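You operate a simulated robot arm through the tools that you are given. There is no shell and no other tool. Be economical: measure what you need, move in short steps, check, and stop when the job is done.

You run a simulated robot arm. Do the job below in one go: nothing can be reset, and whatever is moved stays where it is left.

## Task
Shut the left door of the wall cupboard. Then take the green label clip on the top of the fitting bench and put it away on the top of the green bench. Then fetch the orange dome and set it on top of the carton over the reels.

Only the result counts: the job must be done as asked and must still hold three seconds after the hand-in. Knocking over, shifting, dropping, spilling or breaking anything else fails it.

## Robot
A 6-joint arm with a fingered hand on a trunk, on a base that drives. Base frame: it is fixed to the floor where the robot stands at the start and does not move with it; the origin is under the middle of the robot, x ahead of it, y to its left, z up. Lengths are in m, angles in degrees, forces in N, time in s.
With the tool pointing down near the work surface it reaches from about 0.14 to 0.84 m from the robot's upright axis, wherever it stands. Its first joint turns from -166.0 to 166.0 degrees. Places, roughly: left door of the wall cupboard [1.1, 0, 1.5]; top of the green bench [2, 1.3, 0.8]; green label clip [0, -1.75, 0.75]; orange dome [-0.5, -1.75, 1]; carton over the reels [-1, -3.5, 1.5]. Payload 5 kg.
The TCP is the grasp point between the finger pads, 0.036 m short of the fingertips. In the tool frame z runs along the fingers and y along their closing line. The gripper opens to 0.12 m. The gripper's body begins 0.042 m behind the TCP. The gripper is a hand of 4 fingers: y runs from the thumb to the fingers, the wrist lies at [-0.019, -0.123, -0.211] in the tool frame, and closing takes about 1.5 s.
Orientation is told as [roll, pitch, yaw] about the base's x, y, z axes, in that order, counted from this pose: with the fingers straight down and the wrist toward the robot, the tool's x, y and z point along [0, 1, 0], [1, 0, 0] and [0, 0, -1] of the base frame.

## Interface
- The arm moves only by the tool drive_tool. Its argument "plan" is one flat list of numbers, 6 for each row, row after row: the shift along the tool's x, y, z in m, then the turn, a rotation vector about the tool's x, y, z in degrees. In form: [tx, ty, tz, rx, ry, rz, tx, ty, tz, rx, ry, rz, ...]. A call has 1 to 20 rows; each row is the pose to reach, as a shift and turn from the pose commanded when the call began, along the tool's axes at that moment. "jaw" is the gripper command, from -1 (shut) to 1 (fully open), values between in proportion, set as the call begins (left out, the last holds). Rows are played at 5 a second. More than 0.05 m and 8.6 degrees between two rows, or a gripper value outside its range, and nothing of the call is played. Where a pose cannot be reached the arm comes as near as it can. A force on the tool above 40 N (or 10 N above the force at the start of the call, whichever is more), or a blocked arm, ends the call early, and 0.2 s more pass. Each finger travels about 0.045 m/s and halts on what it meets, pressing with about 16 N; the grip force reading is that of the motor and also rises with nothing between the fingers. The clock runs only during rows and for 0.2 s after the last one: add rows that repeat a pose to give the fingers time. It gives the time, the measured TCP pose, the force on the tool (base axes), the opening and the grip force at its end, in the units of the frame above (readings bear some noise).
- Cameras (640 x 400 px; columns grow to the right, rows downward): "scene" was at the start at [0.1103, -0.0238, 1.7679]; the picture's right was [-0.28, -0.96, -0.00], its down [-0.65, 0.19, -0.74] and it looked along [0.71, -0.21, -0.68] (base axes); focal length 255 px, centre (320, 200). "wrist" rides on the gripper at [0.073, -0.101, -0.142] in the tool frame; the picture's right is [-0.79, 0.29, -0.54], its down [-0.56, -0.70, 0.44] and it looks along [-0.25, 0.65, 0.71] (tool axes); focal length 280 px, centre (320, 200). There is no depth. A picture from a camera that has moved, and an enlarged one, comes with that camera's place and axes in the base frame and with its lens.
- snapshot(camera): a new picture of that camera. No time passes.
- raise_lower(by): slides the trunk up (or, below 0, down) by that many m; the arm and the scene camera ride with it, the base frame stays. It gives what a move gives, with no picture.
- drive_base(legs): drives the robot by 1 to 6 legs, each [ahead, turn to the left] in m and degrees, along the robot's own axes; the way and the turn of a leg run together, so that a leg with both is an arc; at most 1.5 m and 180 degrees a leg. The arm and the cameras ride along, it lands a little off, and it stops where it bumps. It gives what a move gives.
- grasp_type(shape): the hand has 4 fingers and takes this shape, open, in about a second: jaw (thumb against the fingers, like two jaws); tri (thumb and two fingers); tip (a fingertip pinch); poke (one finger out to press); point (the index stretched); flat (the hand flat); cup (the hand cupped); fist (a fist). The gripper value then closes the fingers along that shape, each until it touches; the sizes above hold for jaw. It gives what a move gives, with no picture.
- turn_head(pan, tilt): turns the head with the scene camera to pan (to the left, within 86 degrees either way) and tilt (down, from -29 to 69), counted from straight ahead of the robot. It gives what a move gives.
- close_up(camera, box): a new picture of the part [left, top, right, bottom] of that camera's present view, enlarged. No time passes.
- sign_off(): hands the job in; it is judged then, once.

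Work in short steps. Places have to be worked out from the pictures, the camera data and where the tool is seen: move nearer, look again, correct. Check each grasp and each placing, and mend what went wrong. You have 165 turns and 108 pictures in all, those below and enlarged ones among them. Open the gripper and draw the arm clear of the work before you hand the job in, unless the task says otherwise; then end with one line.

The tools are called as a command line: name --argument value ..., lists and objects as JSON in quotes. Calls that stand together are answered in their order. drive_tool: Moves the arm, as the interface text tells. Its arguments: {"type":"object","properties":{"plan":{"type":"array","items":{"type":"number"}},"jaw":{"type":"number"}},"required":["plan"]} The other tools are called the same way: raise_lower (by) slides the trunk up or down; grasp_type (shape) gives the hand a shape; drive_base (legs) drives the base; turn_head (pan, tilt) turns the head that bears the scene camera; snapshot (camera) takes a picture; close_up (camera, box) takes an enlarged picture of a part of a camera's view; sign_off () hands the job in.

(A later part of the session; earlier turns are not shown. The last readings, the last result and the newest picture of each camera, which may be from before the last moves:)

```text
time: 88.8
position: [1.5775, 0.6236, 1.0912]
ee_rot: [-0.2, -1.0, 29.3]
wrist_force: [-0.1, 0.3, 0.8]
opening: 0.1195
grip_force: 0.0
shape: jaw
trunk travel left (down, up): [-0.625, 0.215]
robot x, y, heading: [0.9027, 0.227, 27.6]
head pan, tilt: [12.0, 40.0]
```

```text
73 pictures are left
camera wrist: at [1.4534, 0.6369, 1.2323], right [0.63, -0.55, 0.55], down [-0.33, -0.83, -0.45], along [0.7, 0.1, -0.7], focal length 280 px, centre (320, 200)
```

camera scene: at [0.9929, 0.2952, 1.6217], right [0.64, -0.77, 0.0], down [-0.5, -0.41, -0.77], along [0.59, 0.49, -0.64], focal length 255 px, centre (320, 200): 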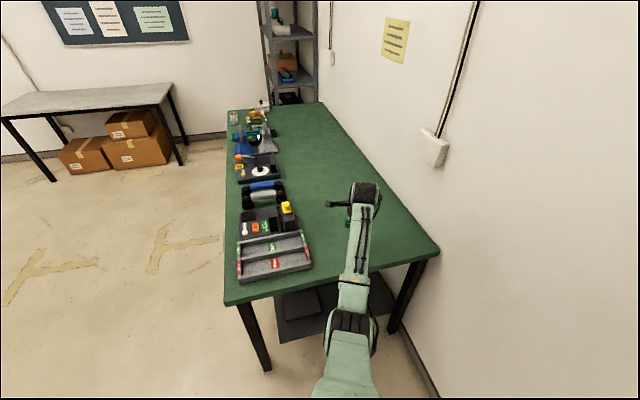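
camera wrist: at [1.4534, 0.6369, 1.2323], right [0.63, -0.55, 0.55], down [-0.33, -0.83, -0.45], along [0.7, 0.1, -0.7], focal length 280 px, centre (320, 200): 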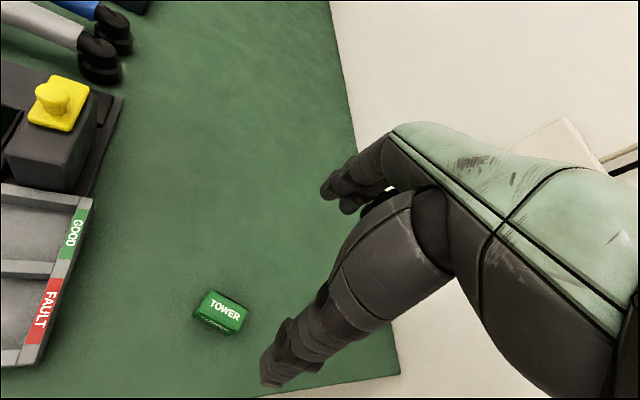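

The clip stands on the green bench. I retract and drive back around to the dome end of the red bench.

drive_tool --plan '[0, -0.04, 0, 0, 0, 0, 0, -0.08, 0, 0, 0, 0, 0, -0.11, 0, 0, 0, 0]'

drive_base --legs '[[-0.6, 0], [0, -27.6], [-0.52, 0], [0, -122], [1.0, 0], [0.62, 0]]'

drive_base --legs '[[0, 87]]'

turn_head --pan 0 --tilt 45

snapshot --camera "scene"

snapshot --camera "wrist"

```text
time: 89.6
position: [1.4819, 0.5673, 1.0902]
ee_rot: [-0.2, -1.0, 29.4]
wrist_force: [0.3, -0.4, -0.1]
opening: 0.1199
grip_force: 0.1
shape: jaw
trunk travel left (down, up): [-0.625, 0.215]
robot x, y, heading: [0.8993, 0.2295, 27.4]
head pan, tilt: [12.0, 40.0]
```

```text
time: 110.1
position: [-1.3598, -2.0374, 1.0892]
ee_rot: [-0.2, -1.0, -120.2]
wrist_force: [-0.2, -0.5, 0.2]
opening: 0.1196
grip_force: 0.0
shape: jaw
trunk travel left (down, up): [-0.625, 0.215]
robot x, y, heading: [-1.0272, -1.4481, -122.2]
head pan, tilt: [12.0, 40.0]
```

```text
time: 114.2
position: [-0.4519, -1.8015, 1.0892]
ee_rot: [-0.2, -1.0, -32.3]
wrist_force: [0.3, -0.3, -0.6]
opening: 0.1199
grip_force: 0.0
shape: jaw
trunk travel left (down, up): [-0.625, 0.215]
robot x, y, heading: [-1.0282, -1.4448, -34.1]
head pan, tilt: [12.0, 40.0]
```

```text
time: 114.9
position: [-0.4518, -1.8021, 1.0896]
ee_rot: [-0.2, -1.0, -32.4]
wrist_force: [0.4, -1.0, 0.3]
opening: 0.12
grip_force: 0.0
shape: jaw
trunk travel left (down, up): [-0.625, 0.215]
robot x, y, heading: [-1.0295, -1.448, -34.3]
head pan, tilt: [0.0, 45.0]
```

```text
72 pictures are left
camera scene: at [-0.9355, -1.5103, 1.6144], right [-0.56, -0.83, 0.0], down [-0.58, 0.4, -0.71], along [0.58, -0.4, -0.71], focal length 255 px, centre (320, 200)
```

scene: 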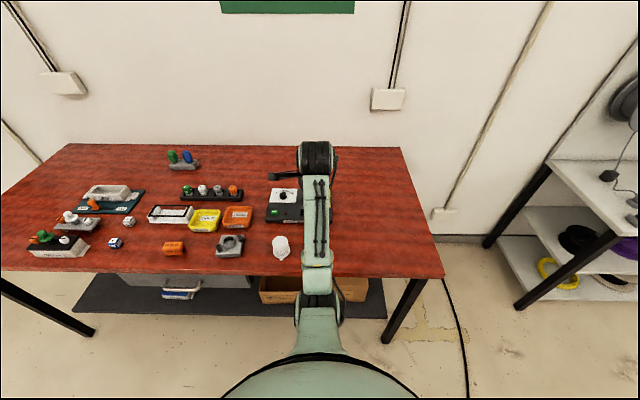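

```text
71 pictures are left
camera wrist: at [-0.4984, -1.6837, 1.2296], right [-0.19, -0.81, 0.55], down [-0.89, -0.1, -0.45], along [0.42, -0.57, -0.7], focal length 280 px, centre (320, 200)
```

wrist: 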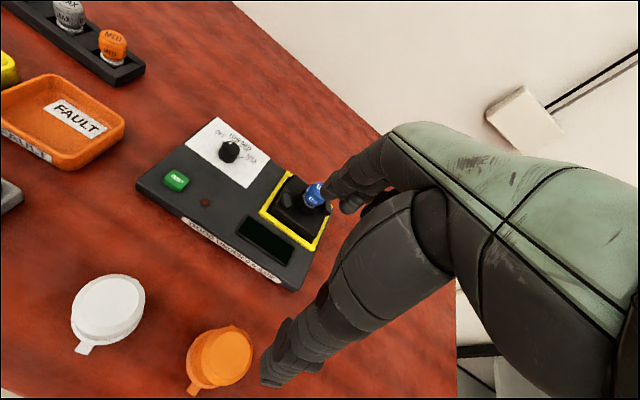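

close_up --camera "wrist" --box '[40, 240, 300, 400]'

```text
2.46 times, centred on (170, 320) of wrist
camera zoom: at [-0.4984, -1.6837, 1.2296], right [-0.19, -0.81, 0.55], down [-0.89, -0.1, -0.45], along [0.42, -0.57, -0.7], focal length 690 px, centre (689, -95)
```

zoom: 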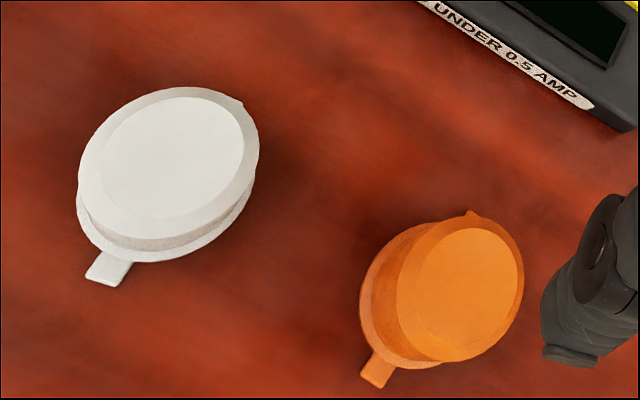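

The dome is centred at about (-0.505, -1.785), with its top near z 0.91 and a base flange with a tab. Before choosing the grasp I look at the carton shelf to plan the placing.

turn_head --pan -60 --tilt 15

snapshot --camera "scene"

```text
time: 116.2
position: [-0.4515, -1.8023, 1.0883]
ee_rot: [-0.2, -0.9, -32.3]
wrist_force: [0.2, -1.0, -0.1]
opening: 0.1198
grip_force: 0.0
shape: jaw
trunk travel left (down, up): [-0.625, 0.215]
robot x, y, heading: [-1.0288, -1.4518, -34.2]
head pan, tilt: [-60.0, 15.0]
```

```text
69 pictures are left
camera scene: at [-1.0096, -1.5578, 1.6611], right [-1.0, 0.07, 0.0], down [0.02, 0.26, -0.97], along [-0.07, -0.96, -0.26], focal length 255 px, centre (320, 200)
```

scene: 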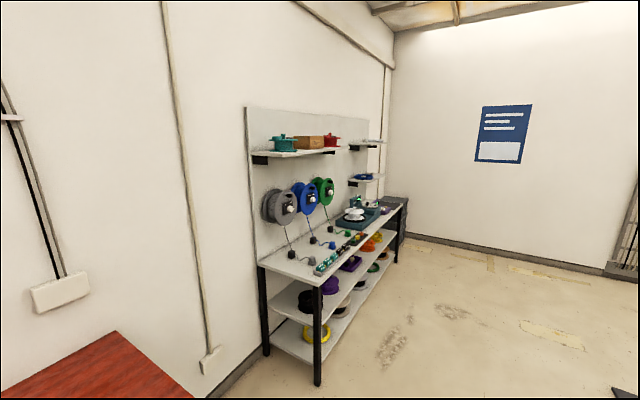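

close_up --camera "scene" --box '[230, 95, 430, 295]'

```text
2.00 times, centred on (330, 195) of scene
camera zoom: at [-1.0096, -1.5578, 1.6611], right [-1.0, 0.07, 0.0], down [0.02, 0.26, -0.97], along [-0.07, -0.96, -0.26], focal length 510 px, centre (300, 210)
```

zoom: 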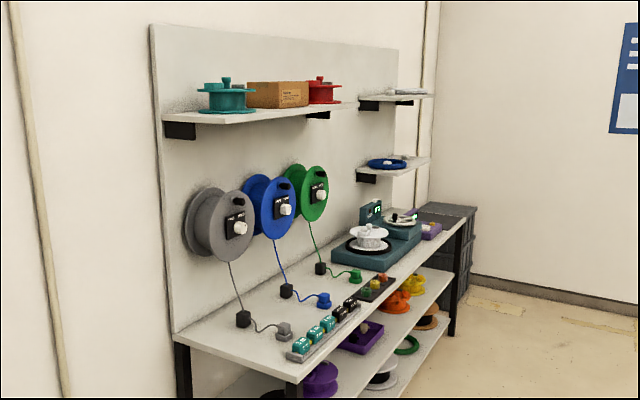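

The carton is at about (-1.07, -3.39) with its top near z 1.64, which is high. I test how high the hand can point down with the trunk fully raised.

raise_lower --by 0.215

drive_tool --plan '[0, 0.01, -0.04, 0, 0, 0, 0, 0.02, -0.08, 0, 0, 0, 0, 0.03, -0.12, 0, 0, 0, 0, 0.04, -0.16, 0, 0, 0, 0, 0.05, -0.2, 0, 0, 0, 0, 0.06, -0.24, 0, 0, 0, 0, 0.07, -0.28, 0, 0, 0]'

```text
time: 118.5
position: [-0.4511, -1.8011, 1.304]
ee_rot: [-0.2, -1.1, -32.4]
wrist_force: [0.1, 0.0, -0.8]
opening: 0.1197
grip_force: 0.1
shape: jaw
trunk travel left (down, up): [-0.84, 0.0]
robot x, y, heading: [-1.0307, -1.4521, -34.3]
head pan, tilt: [-60.0, 15.0]
```

```text
time: 120.1
position: [-0.347, -1.8648, 1.5781]
ee_rot: [-0.2, -0.9, -32.5]
wrist_force: [0.9, 0.4, -0.4]
opening: 0.1199
grip_force: 0.0
shape: jaw
out of reach, approached as far as the arm can: row 2, 3, 4, 5, 6, 7
trunk travel left (down, up): [-0.84, 0.0]
robot x, y, heading: [-1.0325, -1.4511, -34.3]
head pan, tilt: [-60.0, 15.0]
```

It got to z 1.578 at radius 0.80. I try farther out and higher.

drive_tool --plan '[0, 0.02, -0.04, 0, 0, 0, 0, 0.04, -0.08, 0, 0, 0, 0, 0.06, -0.12, 0, 0, 0, 0, 0.08, -0.16, 0, 0, 0, 0, 0.1, -0.2, 0, 0, 0]'

```text
time: 121.3
position: [-0.2998, -1.8966, 1.7329]
ee_rot: [-0.2, -1.1, -32.3]
wrist_force: [-0.2, -0.3, -0.9]
opening: 0.1196
grip_force: 0.0
shape: jaw
out of reach, approached as far as the arm can: row 4, 5
trunk travel left (down, up): [-0.84, 0.0]
robot x, y, heading: [-1.0285, -1.4479, -34.5]
head pan, tilt: [-60.0, 15.0]
```

Pointing down works at radius 0.856 and z 1.733, which is enough for placing. I go back down over the dome.

raise_lower --by -0.3

drive_tool --plan '[0, 0, 0.045, 0, 0, 0, 0, 0, 0.09, 0, 0, 0, 0, 0, 0.135, 0, 0, 0, -0.002, -0.02, 0.18, 0, 0, 0, -0.004, -0.05, 0.215, 0, 0, 0, -0.006, -0.08, 0.25, 0, 0, 0, -0.008, -0.115, 0.28, 0, 0, 0, -0.01, -0.15, 0.31, 0, 0, 0, -0.012, -0.19, 0.335, 0, 0, 0, -0.015, -0.233, 0.355, 0, 0, 0]'

snapshot --camera "wrist"

```text
time: 124.3
position: [-0.302, -1.8955, 1.4322]
ee_rot: [-0.2, -1.0, -32.4]
wrist_force: [0.6, -0.1, -0.6]
opening: 0.1195
grip_force: 0.1
shape: jaw
trunk travel left (down, up): [-0.54, 0.3]
robot x, y, heading: [-1.0335, -1.4509, -34.3]
head pan, tilt: [-60.0, 15.0]
```

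```text
time: 126.5
position: [-0.2741, -1.9166, 1.3595]
ee_rot: [-0.2, -0.8, -32.4]
wrist_force: [-0.8, -0.4, 0.1]
opening: 0.1198
grip_force: 0.1
shape: jaw
out of reach, approached as far as the arm can: row 1, 2, 3, 4, 5, 6, 7, 8, 9, 10
trunk travel left (down, up): [-0.54, 0.3]
robot x, y, heading: [-1.0245, -1.4453, -34.2]
head pan, tilt: [-60.0, 15.0]
```

```text
67 pictures are left
camera wrist: at [-0.3202, -1.7987, 1.5016], right [-0.19, -0.81, 0.55], down [-0.89, -0.1, -0.45], along [0.42, -0.57, -0.7], focal length 280 px, centre (320, 200)
```

wrist: 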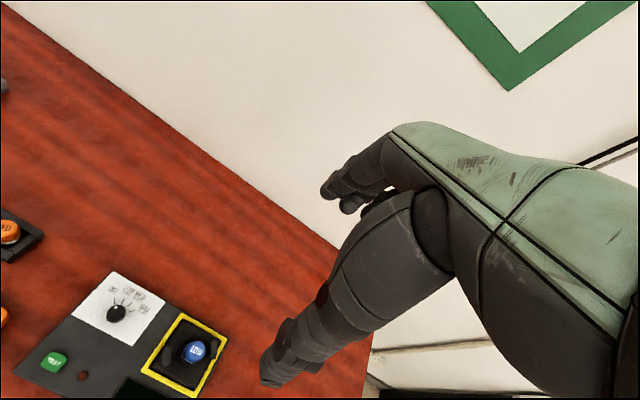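

The IK got stuck at the outer limit. I step back toward the robot from here.

drive_tool --plan '[0, -0.03, 0.0, 0, 0, 0, 0, -0.06, 0.0, 0, 0, 0, 0, -0.09, 0.02, 0, 0, 0]'

```text
time: 127.3
position: [-0.2761, -1.9154, 1.3662]
ee_rot: [-0.2, -0.9, -32.3]
wrist_force: [-0.8, 0.0, 0.4]
opening: 0.12
grip_force: 0.0
shape: jaw
out of reach, approached as far as the arm can: row 1, 2, 3
trunk travel left (down, up): [-0.54, 0.3]
robot x, y, heading: [-1.0282, -1.4456, -34.6]
head pan, tilt: [-60.0, 15.0]
```

turn_head --pan 0 --tilt 30

snapshot --camera "scene"

```text
time: 128.6
position: [-0.2774, -1.9164, 1.3658]
ee_rot: [0.0, -0.8, -32.4]
wrist_force: [0.6, 0.4, 0.0]
opening: 0.12
grip_force: 0.1
shape: jaw
trunk travel left (down, up): [-0.54, 0.3]
robot x, y, heading: [-1.0281, -1.447, -34.2]
head pan, tilt: [0.0, 30.0]
```

```text
66 pictures are left
camera scene: at [-0.9281, -1.5156, 1.552], right [-0.56, -0.83, 0.0], down [-0.41, 0.28, -0.87], along [0.72, -0.49, -0.5], focal length 255 px, centre (320, 200)
```

scene: 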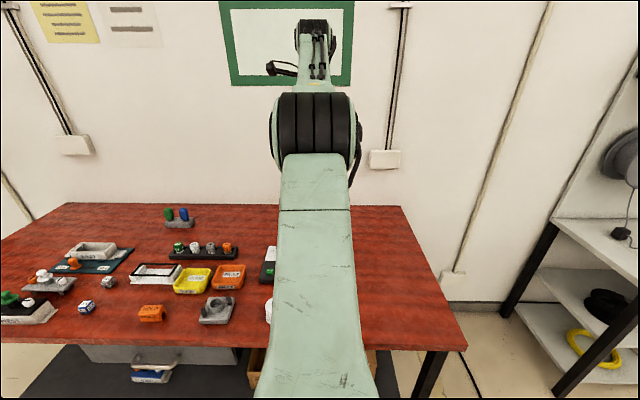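

The arm looks outstretched. I tilt the hand forward while pulling in, to free the elbow.

drive_tool --plan '[0, -0.03, 0, -8, 0, 0, 0, -0.06, 0, -16, 0, 0, 0, -0.09, 0, -24, 0, 0, 0, -0.12, 0, -32, 0, 0, 0, -0.15, 0, -40, 0, 0, 0, -0.19, 0, -48, 0, 0, 0, -0.23, 0.0, -56, 0, 0]'

snapshot --camera "scene"

```text
time: 130.2
position: [-0.2455, -1.9653, 1.6746]
ee_rot: [-0.6, -56.2, -32.0]
wrist_force: [-0.2, 0.6, -0.3]
opening: 0.1201
grip_force: 0.0
shape: jaw
out of reach, approached as far as the arm can: row 1, 2, 3, 4, 5, 6, 7
trunk travel left (down, up): [-0.54, 0.3]
robot x, y, heading: [-1.0282, -1.4499, -34.3]
head pan, tilt: [0.0, 30.0]
```

```text
65 pictures are left
camera scene: at [-0.9277, -1.5158, 1.5519], right [-0.56, -0.83, 0.0], down [-0.41, 0.28, -0.87], along [0.72, -0.49, -0.5], focal length 255 px, centre (320, 200)
```

scene: 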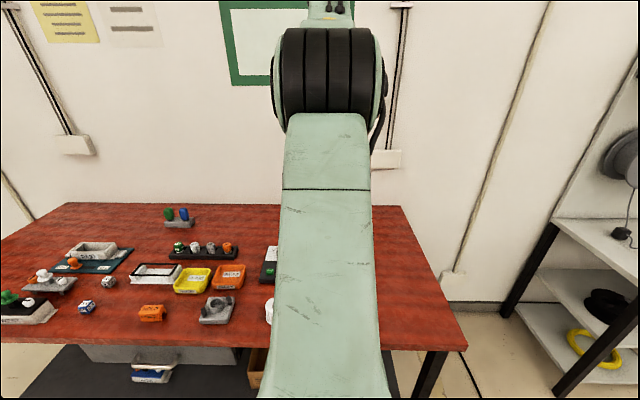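

The arm seems to be in a poor branch. I try swinging it outward and down, fully stretched, with tilt kept.

drive_tool --plan '[0, -0.02, 0.035, 0, 0, 0, 0, -0.05, 0.06, 0, 0, 0, 0, -0.08, 0.09, 0, 0, 0, 0, -0.11, 0.12, 0, 0, 0, 0, -0.14, 0.15, 0, 0, 0, 0, -0.17, 0.18, 0, 0, 0, 0, -0.2, 0.21, 0, 0, 0]'

snapshot --camera "scene"

```text
time: 131.8
position: [-0.1908, -2.0004, 1.5615]
ee_rot: [-0.5, -56.9, -32.1]
wrist_force: [0.7, -0.1, 0.3]
opening: 0.1198
grip_force: 0.1
shape: jaw
out of reach, approached as far as the arm can: row 2, 3, 4, 5, 6, 7
trunk travel left (down, up): [-0.54, 0.3]
robot x, y, heading: [-1.0253, -1.4497, -34.2]
head pan, tilt: [0.0, 30.0]
```

```text
64 pictures are left
camera scene: at [-0.9273, -1.516, 1.5519], right [-0.56, -0.83, 0.0], down [-0.41, 0.28, -0.87], along [0.72, -0.49, -0.5], focal length 255 px, centre (320, 200)
```

scene: 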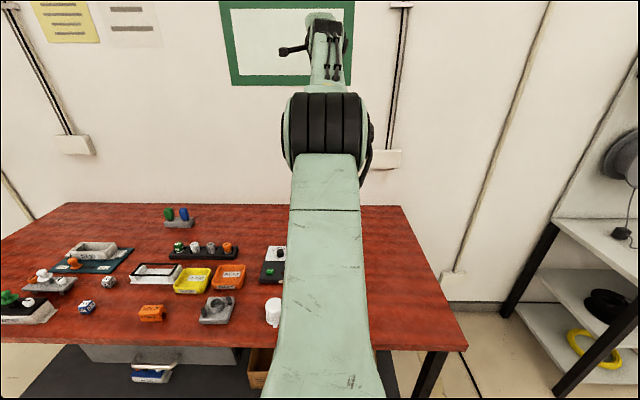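

The wrist lies on the full-reach sphere, at a straight-elbow singularity. I stretch outward then pull straight in along the arm's line.

drive_tool --plan '[0, 0.025, 0.014, 0, 0, 0, 0, 0.05, 0.028, 0, 0, 0, 0, 0.068, 0.038, 0, 0, 0, 0, 0.03, 0.02, 0, 0, 0, 0, 0, 0, 0, 0, 0, 0, -0.035, -0.02, 0, 0, 0, 0, -0.07, -0.04, 0, 0, 0, 0, -0.11, -0.06, 0, 0, 0]'

```text
time: 133.6
position: [-0.1915, -2.0004, 1.5709]
ee_rot: [-0.4, -57.1, -32.1]
wrist_force: [-0.4, -0.3, 0.0]
opening: 0.12
grip_force: 0.0
shape: jaw
out of reach, approached as far as the arm can: row 1, 2, 3, 4, 6, 7, 8
trunk travel left (down, up): [-0.54, 0.3]
robot x, y, heading: [-1.0259, -1.4458, -34.2]
head pan, tilt: [0.0, 30.0]
```

Still stuck. I try the hand level, pointing forward like the earlier push pose, while pulling in.

drive_tool --plan '[0, 0, 0, -8, 0, 0, 0, 0, 0, -16, 0, 0, 0, 0, 0, -24, 0, 0, 0, 0, 0, -33, 0, 0, 0, -0.02, -0.03, -33, 0, 0, 0, -0.04, -0.06, -33, 0, 0, 0, -0.06, -0.09, -33, 0, 0, 0, -0.08, -0.12, -33, 0, 0]'

snapshot --camera "scene"

```text
refused: row 4 steps farther than a row can; nothing moved
```

```text
63 pictures are left
camera scene: at [-0.9281, -1.5153, 1.552], right [-0.56, -0.83, 0.0], down [-0.41, 0.28, -0.87], along [0.72, -0.49, -0.5], focal length 255 px, centre (320, 200)
```

scene: 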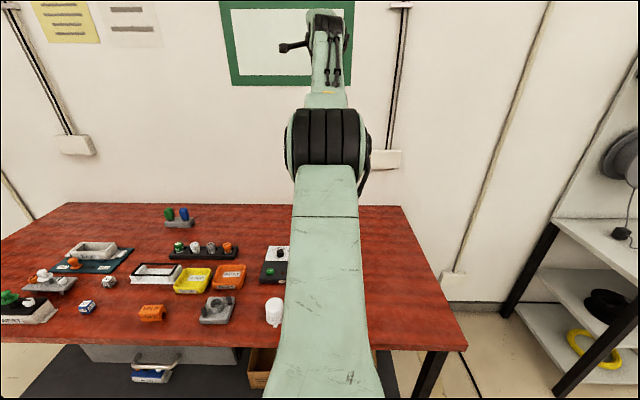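

drive_tool --plan '[0, 0, 0, -8, 0, 0, 0, 0, 0, -16, 0, 0, 0, 0, 0, -24, 0, 0, 0, 0, 0, -32, 0, 0, 0, -0.02, -0.03, -33, 0, 0, 0, -0.04, -0.06, -33, 0, 0, 0, -0.06, -0.09, -33, 0, 0, 0, -0.08, -0.12, -33, 0, 0]'

snapshot --camera "scene"

```text
time: 135.4
position: [-0.3189, -1.9216, 1.569]
ee_rot: [-82.7, -89.9, 50.2]
wrist_force: [-0.6, -0.3, 0.0]
opening: 0.1196
grip_force: 0.0
shape: jaw
out of reach, approached as far as the arm can: row 1, 2, 3, 4, 5
trunk travel left (down, up): [-0.54, 0.3]
robot x, y, heading: [-1.0273, -1.4454, -34.2]
head pan, tilt: [0.0, 30.0]
```

```text
62 pictures are left
camera scene: at [-0.9298, -1.5137, 1.5522], right [-0.56, -0.83, 0.0], down [-0.41, 0.28, -0.87], along [0.72, -0.49, -0.5], focal length 255 px, centre (320, 200)
```

scene: 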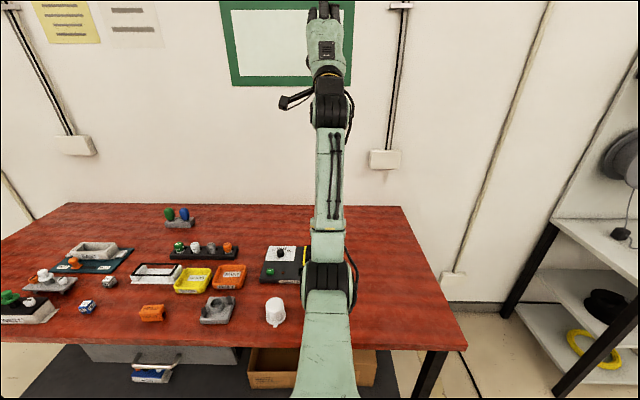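

The elbow is back in its normal branch. I raise the trunk 0.1 and bring the hand down to tool-down, ahead of the dome.

raise_lower --by 0.1

drive_tool --plan '[0, -0.045, -0.01, 0, 0, 0, 0, -0.09, -0.02, 0, 0, 0, 0, -0.135, -0.03, 6, 0, 0, 0, -0.18, -0.04, 13, 0, 0, 0, -0.225, -0.05, 20, 0, 0, 0, -0.27, -0.06, 27, 0, 0, 0, -0.315, -0.07, 34, 0, 0, 0, -0.36, -0.08, 41, 0, 0, 0, -0.4, -0.09, 48, 0, 0, 0, -0.44, -0.1, 56, 0, 0, 0, -0.48, -0.1, 64, 0, 0, 0, -0.52, -0.1, 72, 0, 0, 0, -0.56, -0.1, 80, 0, 0, 0, -0.58, -0.1, 88, 0, 0, 0, -0.6, -0.1, 90, 0, 0]'

snapshot --camera "scene"

```text
time: 136.8
position: [-0.3164, -1.9239, 1.6684]
ee_rot: [-85.5, -89.8, 53.0]
wrist_force: [0.7, 0.3, -0.2]
opening: 0.1199
grip_force: 0.1
shape: jaw
trunk travel left (down, up): [-0.64, 0.2]
robot x, y, heading: [-1.0311, -1.4498, -34.2]
head pan, tilt: [0.0, 30.0]
```

```text
time: 140.0
position: [-0.4037, -1.87, 1.0699]
ee_rot: [-0.2, 0.2, -32.3]
wrist_force: [0.0, 0.4, 1.0]
opening: 0.1202
grip_force: 0.1
shape: jaw
trunk travel left (down, up): [-0.64, 0.2]
robot x, y, heading: [-1.0259, -1.4488, -34.1]
head pan, tilt: [0.0, 30.0]
```

```text
61 pictures are left
camera scene: at [-0.9281, -1.5154, 1.652], right [-0.56, -0.83, 0.0], down [-0.41, 0.28, -0.87], along [0.72, -0.49, -0.5], focal length 255 px, centre (320, 200)
```

scene: 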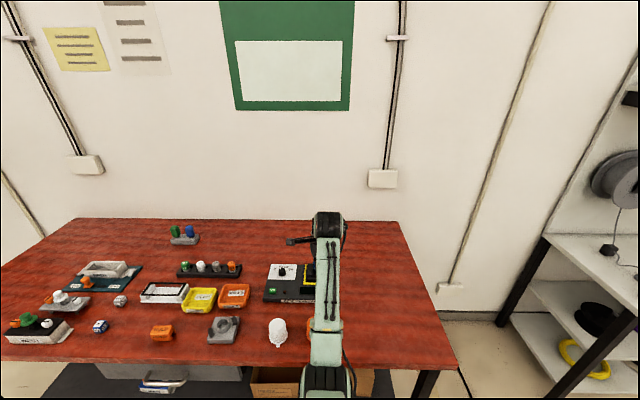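

drive_tool --plan '[0.004, -0.03, 0.015, 0, 0, 0, 0.008, -0.06, 0.03, 0, 0, 0, 0.012, -0.09, 0.045, 0, 0, 0, 0.018, -0.131, 0.05, 0, 0, 0]'

snapshot --camera "wrist"

```text
time: 141.0
position: [-0.505, -1.7831, 1.0204]
ee_rot: [-0.3, -0.2, -32.4]
wrist_force: [0.2, -0.6, -0.2]
opening: 0.1201
grip_force: 0.0
shape: jaw
trunk travel left (down, up): [-0.64, 0.2]
robot x, y, heading: [-1.0236, -1.4444, -34.3]
head pan, tilt: [0.0, 30.0]
```

```text
60 pictures are left
camera wrist: at [-0.5499, -1.667, 1.1623], right [-0.18, -0.82, 0.55], down [-0.89, -0.1, -0.44], along [0.42, -0.57, -0.71], focal length 280 px, centre (320, 200)
```

wrist: 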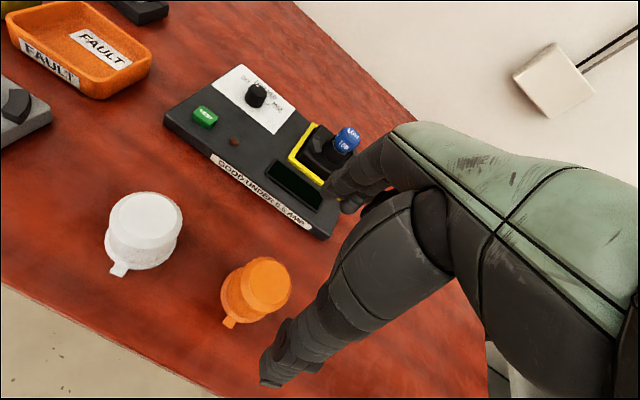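

close_up --camera "wrist" --box '[200, 235, 320, 345]'

```text
3.64 times, centred on (260, 290) of wrist
camera zoom: at [-0.5499, -1.667, 1.1623], right [-0.18, -0.82, 0.55], down [-0.89, -0.1, -0.44], along [0.42, -0.57, -0.71], focal length 1020 px, centre (538, -127)
```

zoom: 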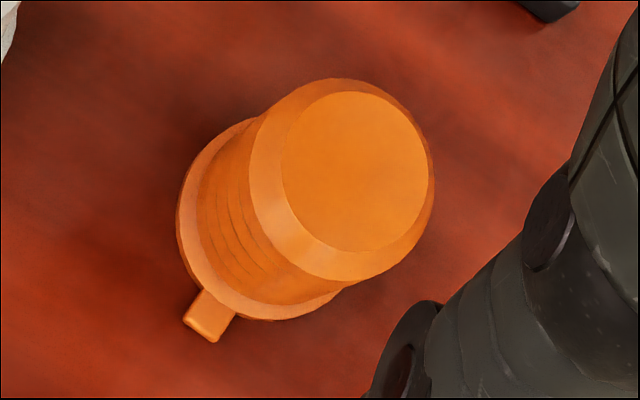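

The dome is about 0.05 m wide and 0.06 m tall, centred at (-0.499, -1.786). I descend to TCP 0.898 and close.

drive_tool --plan '[0, 0.004, 0.03, 0, 0, 0, 0, 0.007, 0.06, 0, 0, 0, 0, 0.007, 0.09, 0, 0, 0, 0, 0.007, 0.112, 0, 0, 0, 0, 0.007, 0.122, 0, 0, 0]'

snapshot --camera "wrist"

```text
time: 142.2
position: [-0.4964, -1.7901, 0.8964]
ee_rot: [-0.2, 0.0, -32.4]
wrist_force: [0.0, -0.3, 0.1]
opening: 0.12
grip_force: 0.0
shape: jaw
trunk travel left (down, up): [-0.64, 0.2]
robot x, y, heading: [-1.028, -1.4482, -34.3]
head pan, tilt: [0.0, 30.0]
```

```text
58 pictures are left
camera wrist: at [-0.542, -1.6732, 1.0391], right [-0.18, -0.82, 0.55], down [-0.89, -0.1, -0.44], along [0.42, -0.57, -0.71], focal length 280 px, centre (320, 200)
```

wrist: 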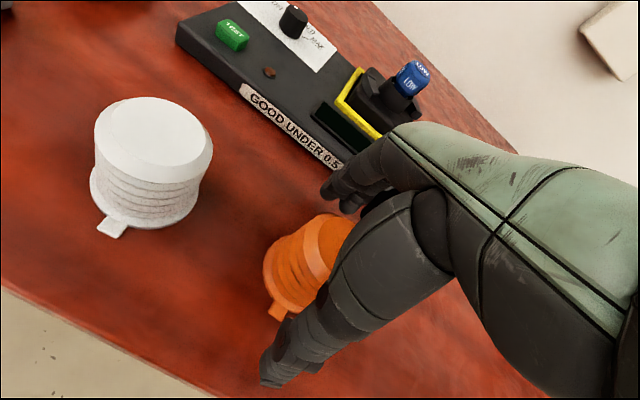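

drive_tool --plan '[0, 0, 0, 0, 0, 0, 0, 0, 0, 0, 0, 0, 0, 0, 0, 0, 0, 0, 0, 0, 0, 0, 0, 0, 0, 0, 0, 0, 0, 0, 0, 0, 0, 0, 0, 0, 0, 0, 0, 0, 0, 0, 0, 0, 0, 0, 0, 0]' --jaw -1

snapshot --camera "wrist"

```text
time: 144.0
position: [-0.4974, -1.7892, 0.8968]
ee_rot: [-0.2, 0.1, -32.4]
wrist_force: [0.4, -1.0, 0.4]
opening: 0.0436
grip_force: 16.4
shape: jaw
trunk travel left (down, up): [-0.64, 0.2]
robot x, y, heading: [-1.0304, -1.4481, -34.2]
head pan, tilt: [0.0, 30.0]
```

```text
57 pictures are left
camera wrist: at [-0.542, -1.6731, 1.0393], right [-0.18, -0.82, 0.55], down [-0.89, -0.1, -0.44], along [0.41, -0.57, -0.71], focal length 280 px, centre (320, 200)
```

wrist: 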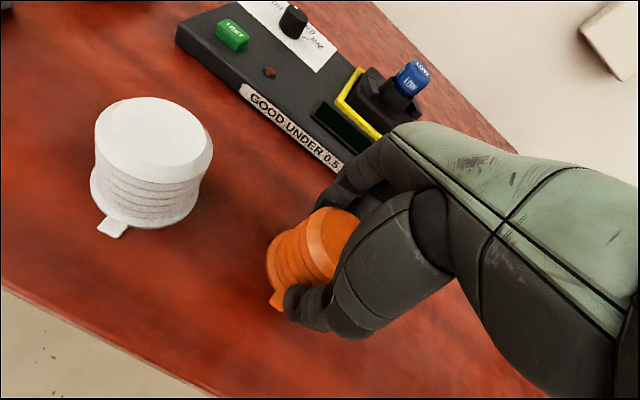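

The grip reads 0.044 at 16 N. I lift slightly with the trunk and check the dome hangs upright.

drive_tool --plan '[0, 0, -0.02, 0, 0, 0, 0, 0, -0.06, 0, 0, 0, 0, 0, -0.1, 0, 0, 0]'

close_up --camera "wrist" --box '[220, 170, 420, 330]'

```text
time: 144.8
position: [-0.4961, -1.7905, 0.9957]
ee_rot: [-0.2, 0.1, -32.4]
wrist_force: [0.8, 0.7, -1.0]
opening: 0.0435
grip_force: 16.0
shape: jaw
trunk travel left (down, up): [-0.64, 0.2]
robot x, y, heading: [-1.0295, -1.448, -34.2]
head pan, tilt: [0.0, 30.0]
```

```text
2.50 times, centred on (320, 250) of wrist
camera zoom: at [-0.5406, -1.674, 1.1384], right [-0.18, -0.82, 0.54], down [-0.89, -0.1, -0.44], along [0.41, -0.56, -0.71], focal length 701 px, centre (320, 75)
```

zoom: 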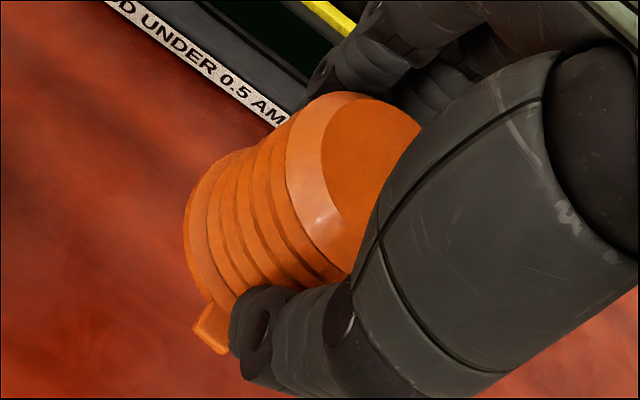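

The dome is held upright. I raise the trunk, then drive to a stand-off point facing the reel bench.

raise_lower --by 0.2

drive_base --legs '[[-0.3, 0], [0, -82.5], [1.0, 0], [0.62, 0], [0, 82]]'

turn_head --pan 0 --tilt 10

snapshot --camera "scene"

```text
time: 146.9
position: [-0.4962, -1.7904, 1.1955]
ee_rot: [-0.2, 0.0, -32.4]
wrist_force: [0.1, 0.5, -0.6]
opening: 0.0435
grip_force: 16.1
shape: jaw
trunk travel left (down, up): [-0.84, 0.0]
robot x, y, heading: [-1.0289, -1.4494, -34.4]
head pan, tilt: [0.0, 30.0]
```

```text
time: 163.8
position: [-1.4174, -3.0528, 1.1957]
ee_rot: [-0.2, 0.1, -30.2]
wrist_force: [-0.3, -0.4, -0.3]
opening: 0.0432
grip_force: 15.5
shape: jaw
trunk travel left (down, up): [-0.84, 0.0]
robot x, y, heading: [-1.9636, -2.7294, -31.9]
head pan, tilt: [0.0, 30.0]
```

```text
time: 164.6
position: [-1.419, -3.0543, 1.1967]
ee_rot: [-0.1, 0.0, -30.3]
wrist_force: [-0.4, 0.0, -0.5]
opening: 0.0429
grip_force: 16.2
shape: jaw
trunk travel left (down, up): [-0.84, 0.0]
robot x, y, heading: [-1.9631, -2.7332, -32.0]
head pan, tilt: [0.0, 10.0]
```

```text
55 pictures are left
camera scene: at [-1.8583, -2.7967, 1.8842], right [-0.53, -0.85, 0.0], down [-0.15, 0.09, -0.98], along [0.83, -0.52, -0.17], focal length 255 px, centre (320, 200)
```

scene: 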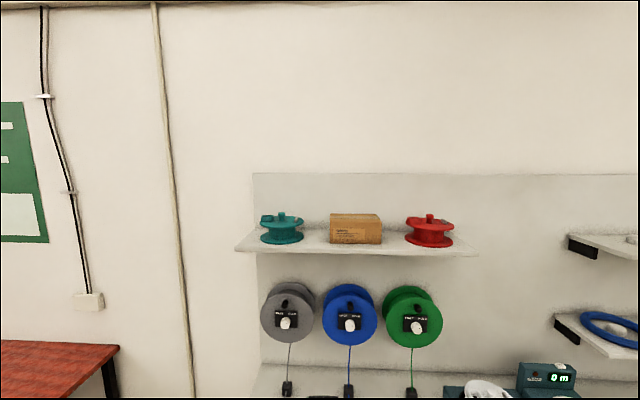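

close_up --camera "scene" --box '[240, 160, 480, 310]'

```text
2.67 times, centred on (360, 235) of scene
camera zoom: at [-1.8583, -2.7967, 1.8842], right [-0.53, -0.85, 0.0], down [-0.15, 0.09, -0.98], along [0.83, -0.52, -0.17], focal length 680 px, centre (213, 107)
```

zoom: 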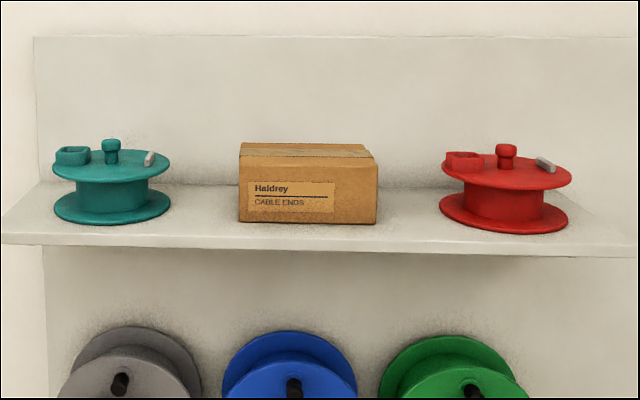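

The carton's top is about 0.2 × 0.1 m, centred near (-1.08, -3.45) at z about 1.64. I turn toward it and raise the dome at this stand-off, going out first then up.

drive_base --legs '[[0, -6.5]]'

drive_tool --plan '[0, 0.04, -0.02, 0, 0, 0, 0, 0.08, -0.04, 0, 0, 0, 0, 0.12, -0.06, 0, 0, 0, 0, 0.16, -0.08, 0, 0, 0, 0, 0.17, -0.12, 0, 0, 0, 0, 0.175, -0.16, 0, 0, 0, 0, 0.18, -0.2, 0, 0, 0, 0, 0.185, -0.24, 0, 0, 0, 0, 0.19, -0.28, 0, 0, 0, 0, 0.195, -0.32, 0, 0, 0, 0, 0.2, -0.36, 0, 0, 0, 0, 0.205, -0.4, 0, 0, 0, 0, 0.21, -0.44, 0, 0, 0, 0, 0.215, -0.48, 0, 0, 0, 0, 0.22, -0.52, 0, 0, 0, 0, 0.225, -0.55, 0, 0, 0]'

snapshot --camera "scene"

snapshot --camera "wrist"

```text
time: 165.6
position: [-1.4562, -3.1111, 1.1958]
ee_rot: [-0.3, 0.0, -36.7]
wrist_force: [0.0, -0.2, -0.8]
opening: 0.043
grip_force: 16.5
shape: jaw
trunk travel left (down, up): [-0.84, 0.0]
robot x, y, heading: [-1.9634, -2.7318, -38.3]
head pan, tilt: [0.0, 10.0]
```

```text
time: 169.0
position: [-1.2905, -3.2352, 1.7418]
ee_rot: [-0.2, -0.4, -36.8]
wrist_force: [-0.2, 0.2, 0.0]
opening: 0.0428
grip_force: 15.4
shape: jaw
out of reach, approached as far as the arm can: row 16
trunk travel left (down, up): [-0.84, 0.0]
robot x, y, heading: [-1.961, -2.7307, -38.7]
head pan, tilt: [0.0, 10.0]
```

```text
53 pictures are left
camera scene: at [-1.8697, -2.8056, 1.8845], right [-0.62, -0.78, 0.0], down [-0.13, 0.11, -0.99], along [0.77, -0.61, -0.17], focal length 255 px, centre (320, 200)
```

scene: 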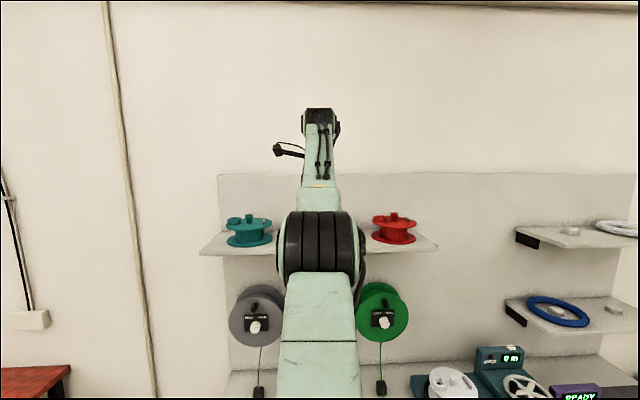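

```text
52 pictures are left
camera wrist: at [-1.3266, -3.1154, 1.8842], right [-0.24, -0.8, 0.55], down [-0.9, -0.03, -0.44], along [0.37, -0.6, -0.71], focal length 280 px, centre (320, 200)
```

wrist: 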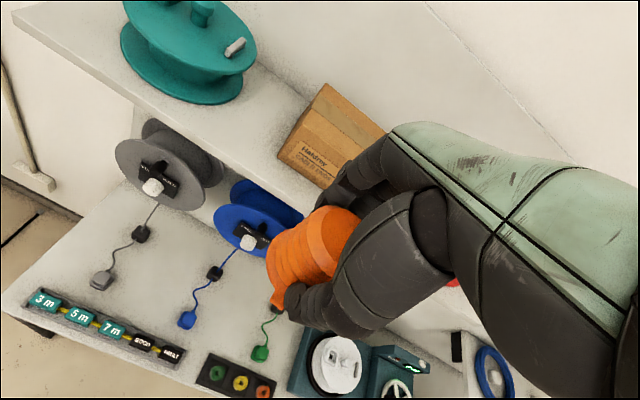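

The dome is at z 1.742. I zoom the wrist view to locate the carton corners.

close_up --camera "wrist" --box '[260, 70, 400, 210]'

```text
2.86 times, centred on (330, 140) of wrist
camera zoom: at [-1.3266, -3.1154, 1.8842], right [-0.24, -0.8, 0.55], down [-0.9, -0.03, -0.44], along [0.37, -0.6, -0.71], focal length 801 px, centre (291, 371)
```

zoom: 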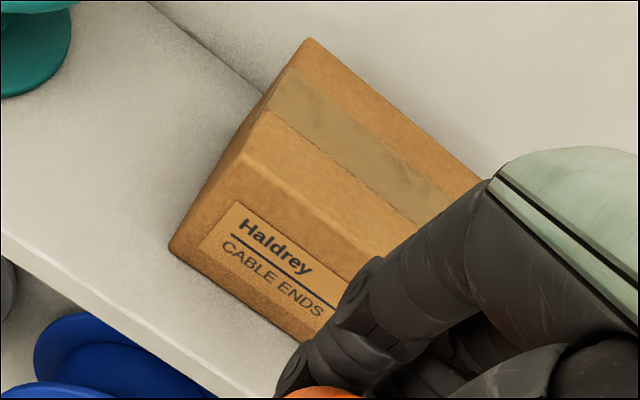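

The carton's top is at z 1.653 and centred at (-1.101, -3.43). The panel is 0.11 m behind its centre. I turn slightly and drive in most of the way.

drive_base --legs '[[0, -1.7], [0.2, 0]]'

snapshot --camera "wrist"

snapshot --camera "scene"

```text
time: 170.9
position: [-1.1552, -3.3861, 1.7414]
ee_rot: [-0.2, -0.2, -38.5]
wrist_force: [-0.6, -0.2, 0.2]
opening: 0.0429
grip_force: 16.0
shape: jaw
trunk travel left (down, up): [-0.84, 0.0]
robot x, y, heading: [-1.8118, -2.8568, -40.6]
head pan, tilt: [0.0, 10.0]
```

```text
50 pictures are left
camera wrist: at [-1.1881, -3.2649, 1.8842], right [-0.27, -0.79, 0.55], down [-0.9, 0.0, -0.44], along [0.35, -0.61, -0.71], focal length 280 px, centre (320, 200)
```

wrist: 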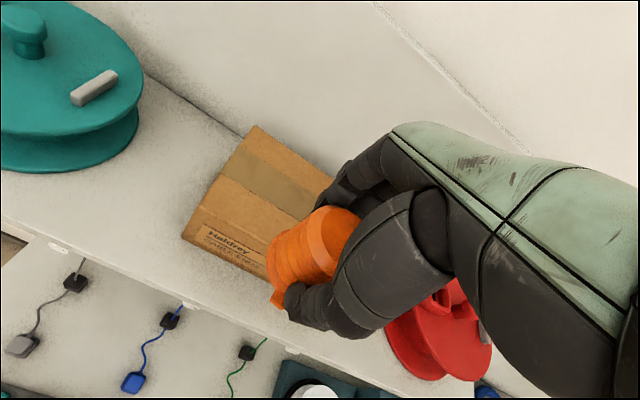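

```text
49 pictures are left
camera scene: at [-1.7206, -2.9368, 1.8847], right [-0.65, -0.76, 0.0], down [-0.13, 0.11, -0.99], along [0.75, -0.64, -0.17], focal length 255 px, centre (320, 200)
```

scene: 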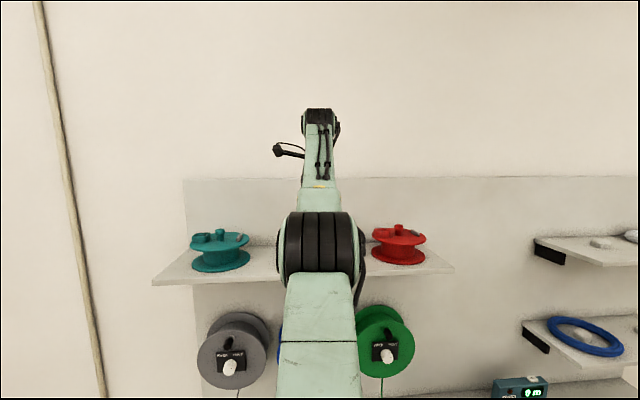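

close_up --camera "wrist" --box '[170, 110, 350, 290]'

```text
2.22 times, centred on (260, 200) of wrist
camera zoom: at [-1.1881, -3.2649, 1.8842], right [-0.27, -0.79, 0.55], down [-0.9, 0.0, -0.44], along [0.35, -0.61, -0.71], focal length 623 px, centre (453, 200)
```

zoom: 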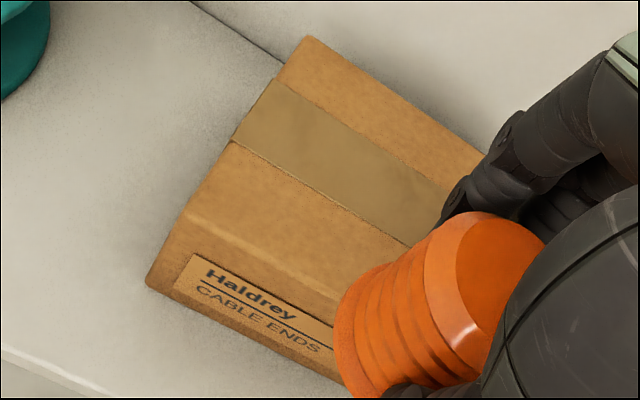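

The alignment is good, with about 0.077 m still to go straight ahead.

drive_base --legs '[[0.075, 0]]'

snapshot --camera "wrist"

```text
time: 172.0
position: [-1.106, -3.429, 1.7472]
ee_rot: [-0.2, -0.8, -38.6]
wrist_force: [-0.7, 1.1, -0.2]
opening: 0.0428
grip_force: 16.1
shape: jaw
trunk travel left (down, up): [-0.84, 0.0]
robot x, y, heading: [-1.7535, -2.91, -40.6]
head pan, tilt: [0.0, 10.0]
```

```text
47 pictures are left
camera wrist: at [-1.1386, -3.3085, 1.8888], right [-0.27, -0.79, 0.55], down [-0.89, 0.0, -0.45], along [0.36, -0.61, -0.71], focal length 280 px, centre (320, 200)
```

wrist: 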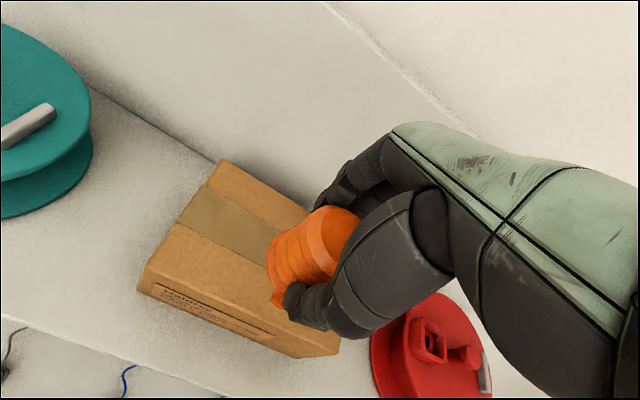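

The carton centre is roughly 0.02 m further in, so I nudge forward, then lower with the trunk.

drive_base --legs '[[0.016, 0]]'

raise_lower --by -0.03

snapshot --camera "wrist"

```text
time: 172.8
position: [-1.0891, -3.4431, 1.7449]
ee_rot: [-0.2, -0.4, -38.6]
wrist_force: [-0.8, 0.9, -1.2]
opening: 0.0428
grip_force: 16.0
shape: jaw
trunk travel left (down, up): [-0.84, 0.0]
robot x, y, heading: [-1.7418, -2.9138, -40.3]
head pan, tilt: [0.0, 10.0]
```

```text
time: 173.5
position: [-1.0833, -3.4477, 1.7106]
ee_rot: [-0.2, -0.1, -38.6]
wrist_force: [0.3, -0.2, -0.8]
opening: 0.0426
grip_force: 16.5
shape: jaw
trunk travel left (down, up): [-0.81, 0.03]
robot x, y, heading: [-1.7427, -2.9174, -40.2]
head pan, tilt: [0.0, 10.0]
```

```text
46 pictures are left
camera wrist: at [-1.1164, -3.3271, 1.8536], right [-0.27, -0.79, 0.55], down [-0.9, 0.0, -0.44], along [0.35, -0.61, -0.71], focal length 280 px, centre (320, 200)
```

wrist: 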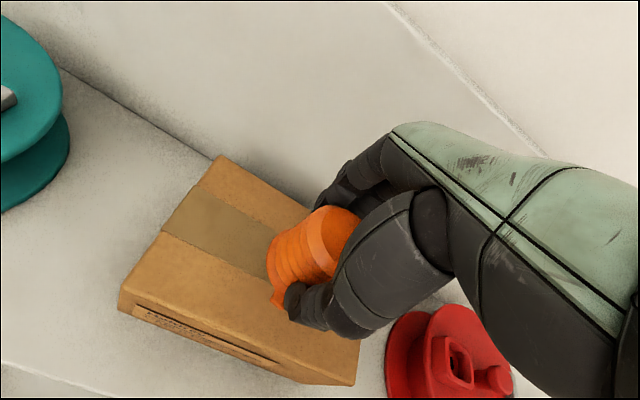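

The dome is over the carton, a few mm above it. I lower in small steps.

raise_lower --by -0.008

raise_lower --by -0.005

close_up --camera "wrist" --box '[220, 180, 380, 340]'

```text
time: 174.1
position: [-1.0841, -3.448, 1.7027]
ee_rot: [-0.1, -0.2, -38.6]
wrist_force: [-1.3, -0.2, -0.7]
opening: 0.0426
grip_force: 16.2
shape: jaw
trunk travel left (down, up): [-0.802, 0.038]
robot x, y, heading: [-1.741, -2.9229, -40.7]
head pan, tilt: [0.0, 10.0]
```

```text
time: 174.6
position: [-1.0839, -3.4487, 1.6978]
ee_rot: [-0.2, -0.3, -38.6]
wrist_force: [1.5, -0.4, -0.2]
opening: 0.0426
grip_force: 16.1
shape: jaw
trunk travel left (down, up): [-0.797, 0.043]
robot x, y, heading: [-1.7476, -2.9192, -40.5]
head pan, tilt: [0.0, 10.0]
```

```text
2.50 times, centred on (300, 260) of wrist
camera zoom: at [-1.1162, -3.3273, 1.8403], right [-0.27, -0.79, 0.55], down [-0.9, 0.0, -0.44], along [0.35, -0.61, -0.71], focal length 701 px, centre (370, 50)
```

zoom: 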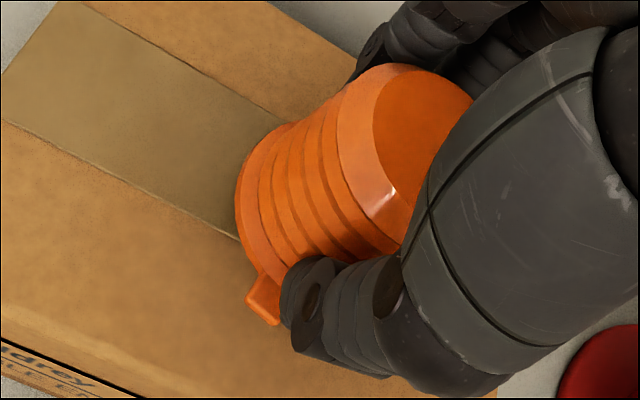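

No contact yet, so I keep lowering in small steps.

raise_lower --by -0.004

raise_lower --by -0.004

raise_lower --by -0.003

```text
time: 175.2
position: [-1.0833, -3.4484, 1.6943]
ee_rot: [-0.3, -0.1, -38.6]
wrist_force: [-0.7, 0.0, -1.2]
opening: 0.0428
grip_force: 16.1
shape: jaw
trunk travel left (down, up): [-0.793, 0.047]
robot x, y, heading: [-1.7427, -2.9211, -40.6]
head pan, tilt: [0.0, 10.0]
```

```text
time: 175.7
position: [-1.0844, -3.4489, 1.6908]
ee_rot: [-0.2, -0.1, -38.7]
wrist_force: [0.9, 0.7, -1.4]
opening: 0.0431
grip_force: 15.5
shape: jaw
trunk travel left (down, up): [-0.789, 0.051]
robot x, y, heading: [-1.7419, -2.9229, -40.1]
head pan, tilt: [0.0, 10.0]
```

```text
time: 176.2
position: [-1.0839, -3.4486, 1.6874]
ee_rot: [-0.1, -0.2, -38.6]
wrist_force: [0.2, -0.5, -0.3]
opening: 0.0427
grip_force: 15.5
shape: jaw
trunk travel left (down, up): [-0.786, 0.054]
robot x, y, heading: [-1.7389, -2.921, -40.5]
head pan, tilt: [0.0, 10.0]
```

raise_lower --by -0.003

raise_lower --by -0.003

close_up --camera "wrist" --box '[220, 180, 380, 340]'

```text
time: 176.7
position: [-1.084, -3.449, 1.6837]
ee_rot: [-0.2, -0.1, -38.6]
wrist_force: [0.2, -0.1, -1.2]
opening: 0.0427
grip_force: 15.4
shape: jaw
trunk travel left (down, up): [-0.783, 0.057]
robot x, y, heading: [-1.7434, -2.9211, -40.7]
head pan, tilt: [0.0, 10.0]
```

```text
time: 177.2
position: [-1.0841, -3.4477, 1.6801]
ee_rot: [-0.2, -0.2, -38.7]
wrist_force: [1.3, 0.2, 0.5]
opening: 0.0429
grip_force: 16.2
shape: jaw
trunk travel left (down, up): [-0.78, 0.06]
robot x, y, heading: [-1.7434, -2.9202, -40.5]
head pan, tilt: [0.0, 10.0]
```

```text
2.50 times, centred on (300, 260) of wrist
camera zoom: at [-1.1161, -3.3274, 1.8233], right [-0.27, -0.79, 0.55], down [-0.9, 0.0, -0.44], along [0.35, -0.61, -0.71], focal length 701 px, centre (370, 50)
```

zoom: 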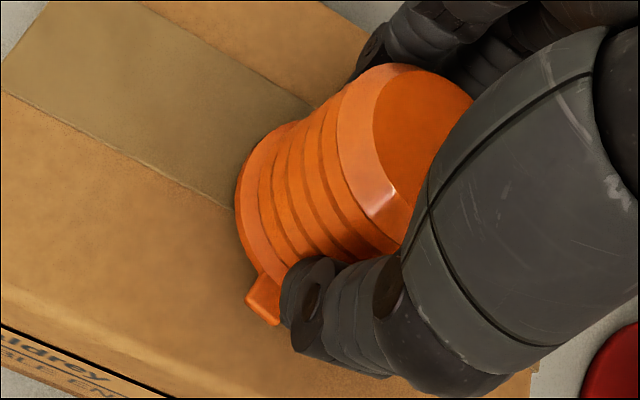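

raise_lower --by -0.004

raise_lower --by -0.003

raise_lower --by -0.003

```text
time: 177.8
position: [-1.0841, -3.4483, 1.6772]
ee_rot: [-0.1, -0.1, -38.6]
wrist_force: [0.1, -1.1, 0.1]
opening: 0.0427
grip_force: 15.9
shape: jaw
trunk travel left (down, up): [-0.776, 0.064]
robot x, y, heading: [-1.7429, -2.9203, -40.5]
head pan, tilt: [0.0, 10.0]
```

```text
time: 178.3
position: [-1.0851, -3.4482, 1.6761]
ee_rot: [-0.2, -0.4, -38.6]
wrist_force: [1.2, -0.9, 6.7]
opening: 0.0431
grip_force: 16.5
shape: jaw
trunk travel left (down, up): [-0.773, 0.067]
robot x, y, heading: [-1.7466, -2.9187, -40.6]
head pan, tilt: [0.0, 10.0]
```

```text
time: 178.8
position: [-1.0851, -3.4473, 1.6743]
ee_rot: [-0.3, -0.6, -38.7]
wrist_force: [3.1, -3.1, 17.9]
opening: 0.0444
grip_force: 16.2
shape: jaw
trunk travel left (down, up): [-0.77, 0.07]
robot x, y, heading: [-1.7449, -2.9195, -40.6]
head pan, tilt: [0.0, 10.0]
```

Contact at 18 N. I ease up 3 mm and open partially, because the panel is close behind.

raise_lower --by 0.003

drive_tool --plan '[0, 0, 0, 0, 0, 0, 0, 0, 0, 0, 0, 0, 0, 0, 0, 0, 0, 0, 0, 0, 0, 0, 0, 0, 0, 0, 0, 0, 0, 0]' --jaw 0.4

snapshot --camera "wrist"

```text
time: 179.3
position: [-1.0867, -3.4448, 1.6752]
ee_rot: [-0.3, -0.1, -38.7]
wrist_force: [2.5, -2.5, 12.6]
opening: 0.0444
grip_force: 16.2
shape: jaw
trunk travel left (down, up): [-0.773, 0.067]
robot x, y, heading: [-1.7426, -2.9183, -40.6]
head pan, tilt: [0.0, 10.0]
```

```text
time: 180.5
position: [-1.0839, -3.4467, 1.6723]
ee_rot: [-0.1, -0.1, -38.6]
wrist_force: [0.2, 0.8, -0.1]
opening: 0.0838
grip_force: 0.1
shape: jaw
trunk travel left (down, up): [-0.773, 0.067]
robot x, y, heading: [-1.745, -2.9207, -40.5]
head pan, tilt: [0.0, 10.0]
```

```text
43 pictures are left
camera wrist: at [-1.1161, -3.3273, 1.8162], right [-0.27, -0.79, 0.55], down [-0.9, 0.0, -0.44], along [0.35, -0.61, -0.71], focal length 280 px, centre (320, 200)
```

wrist: 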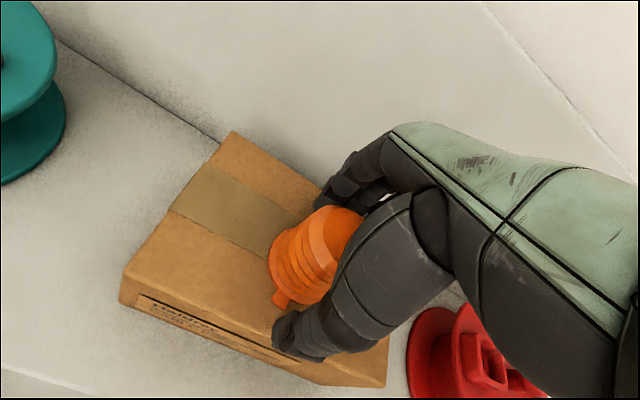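

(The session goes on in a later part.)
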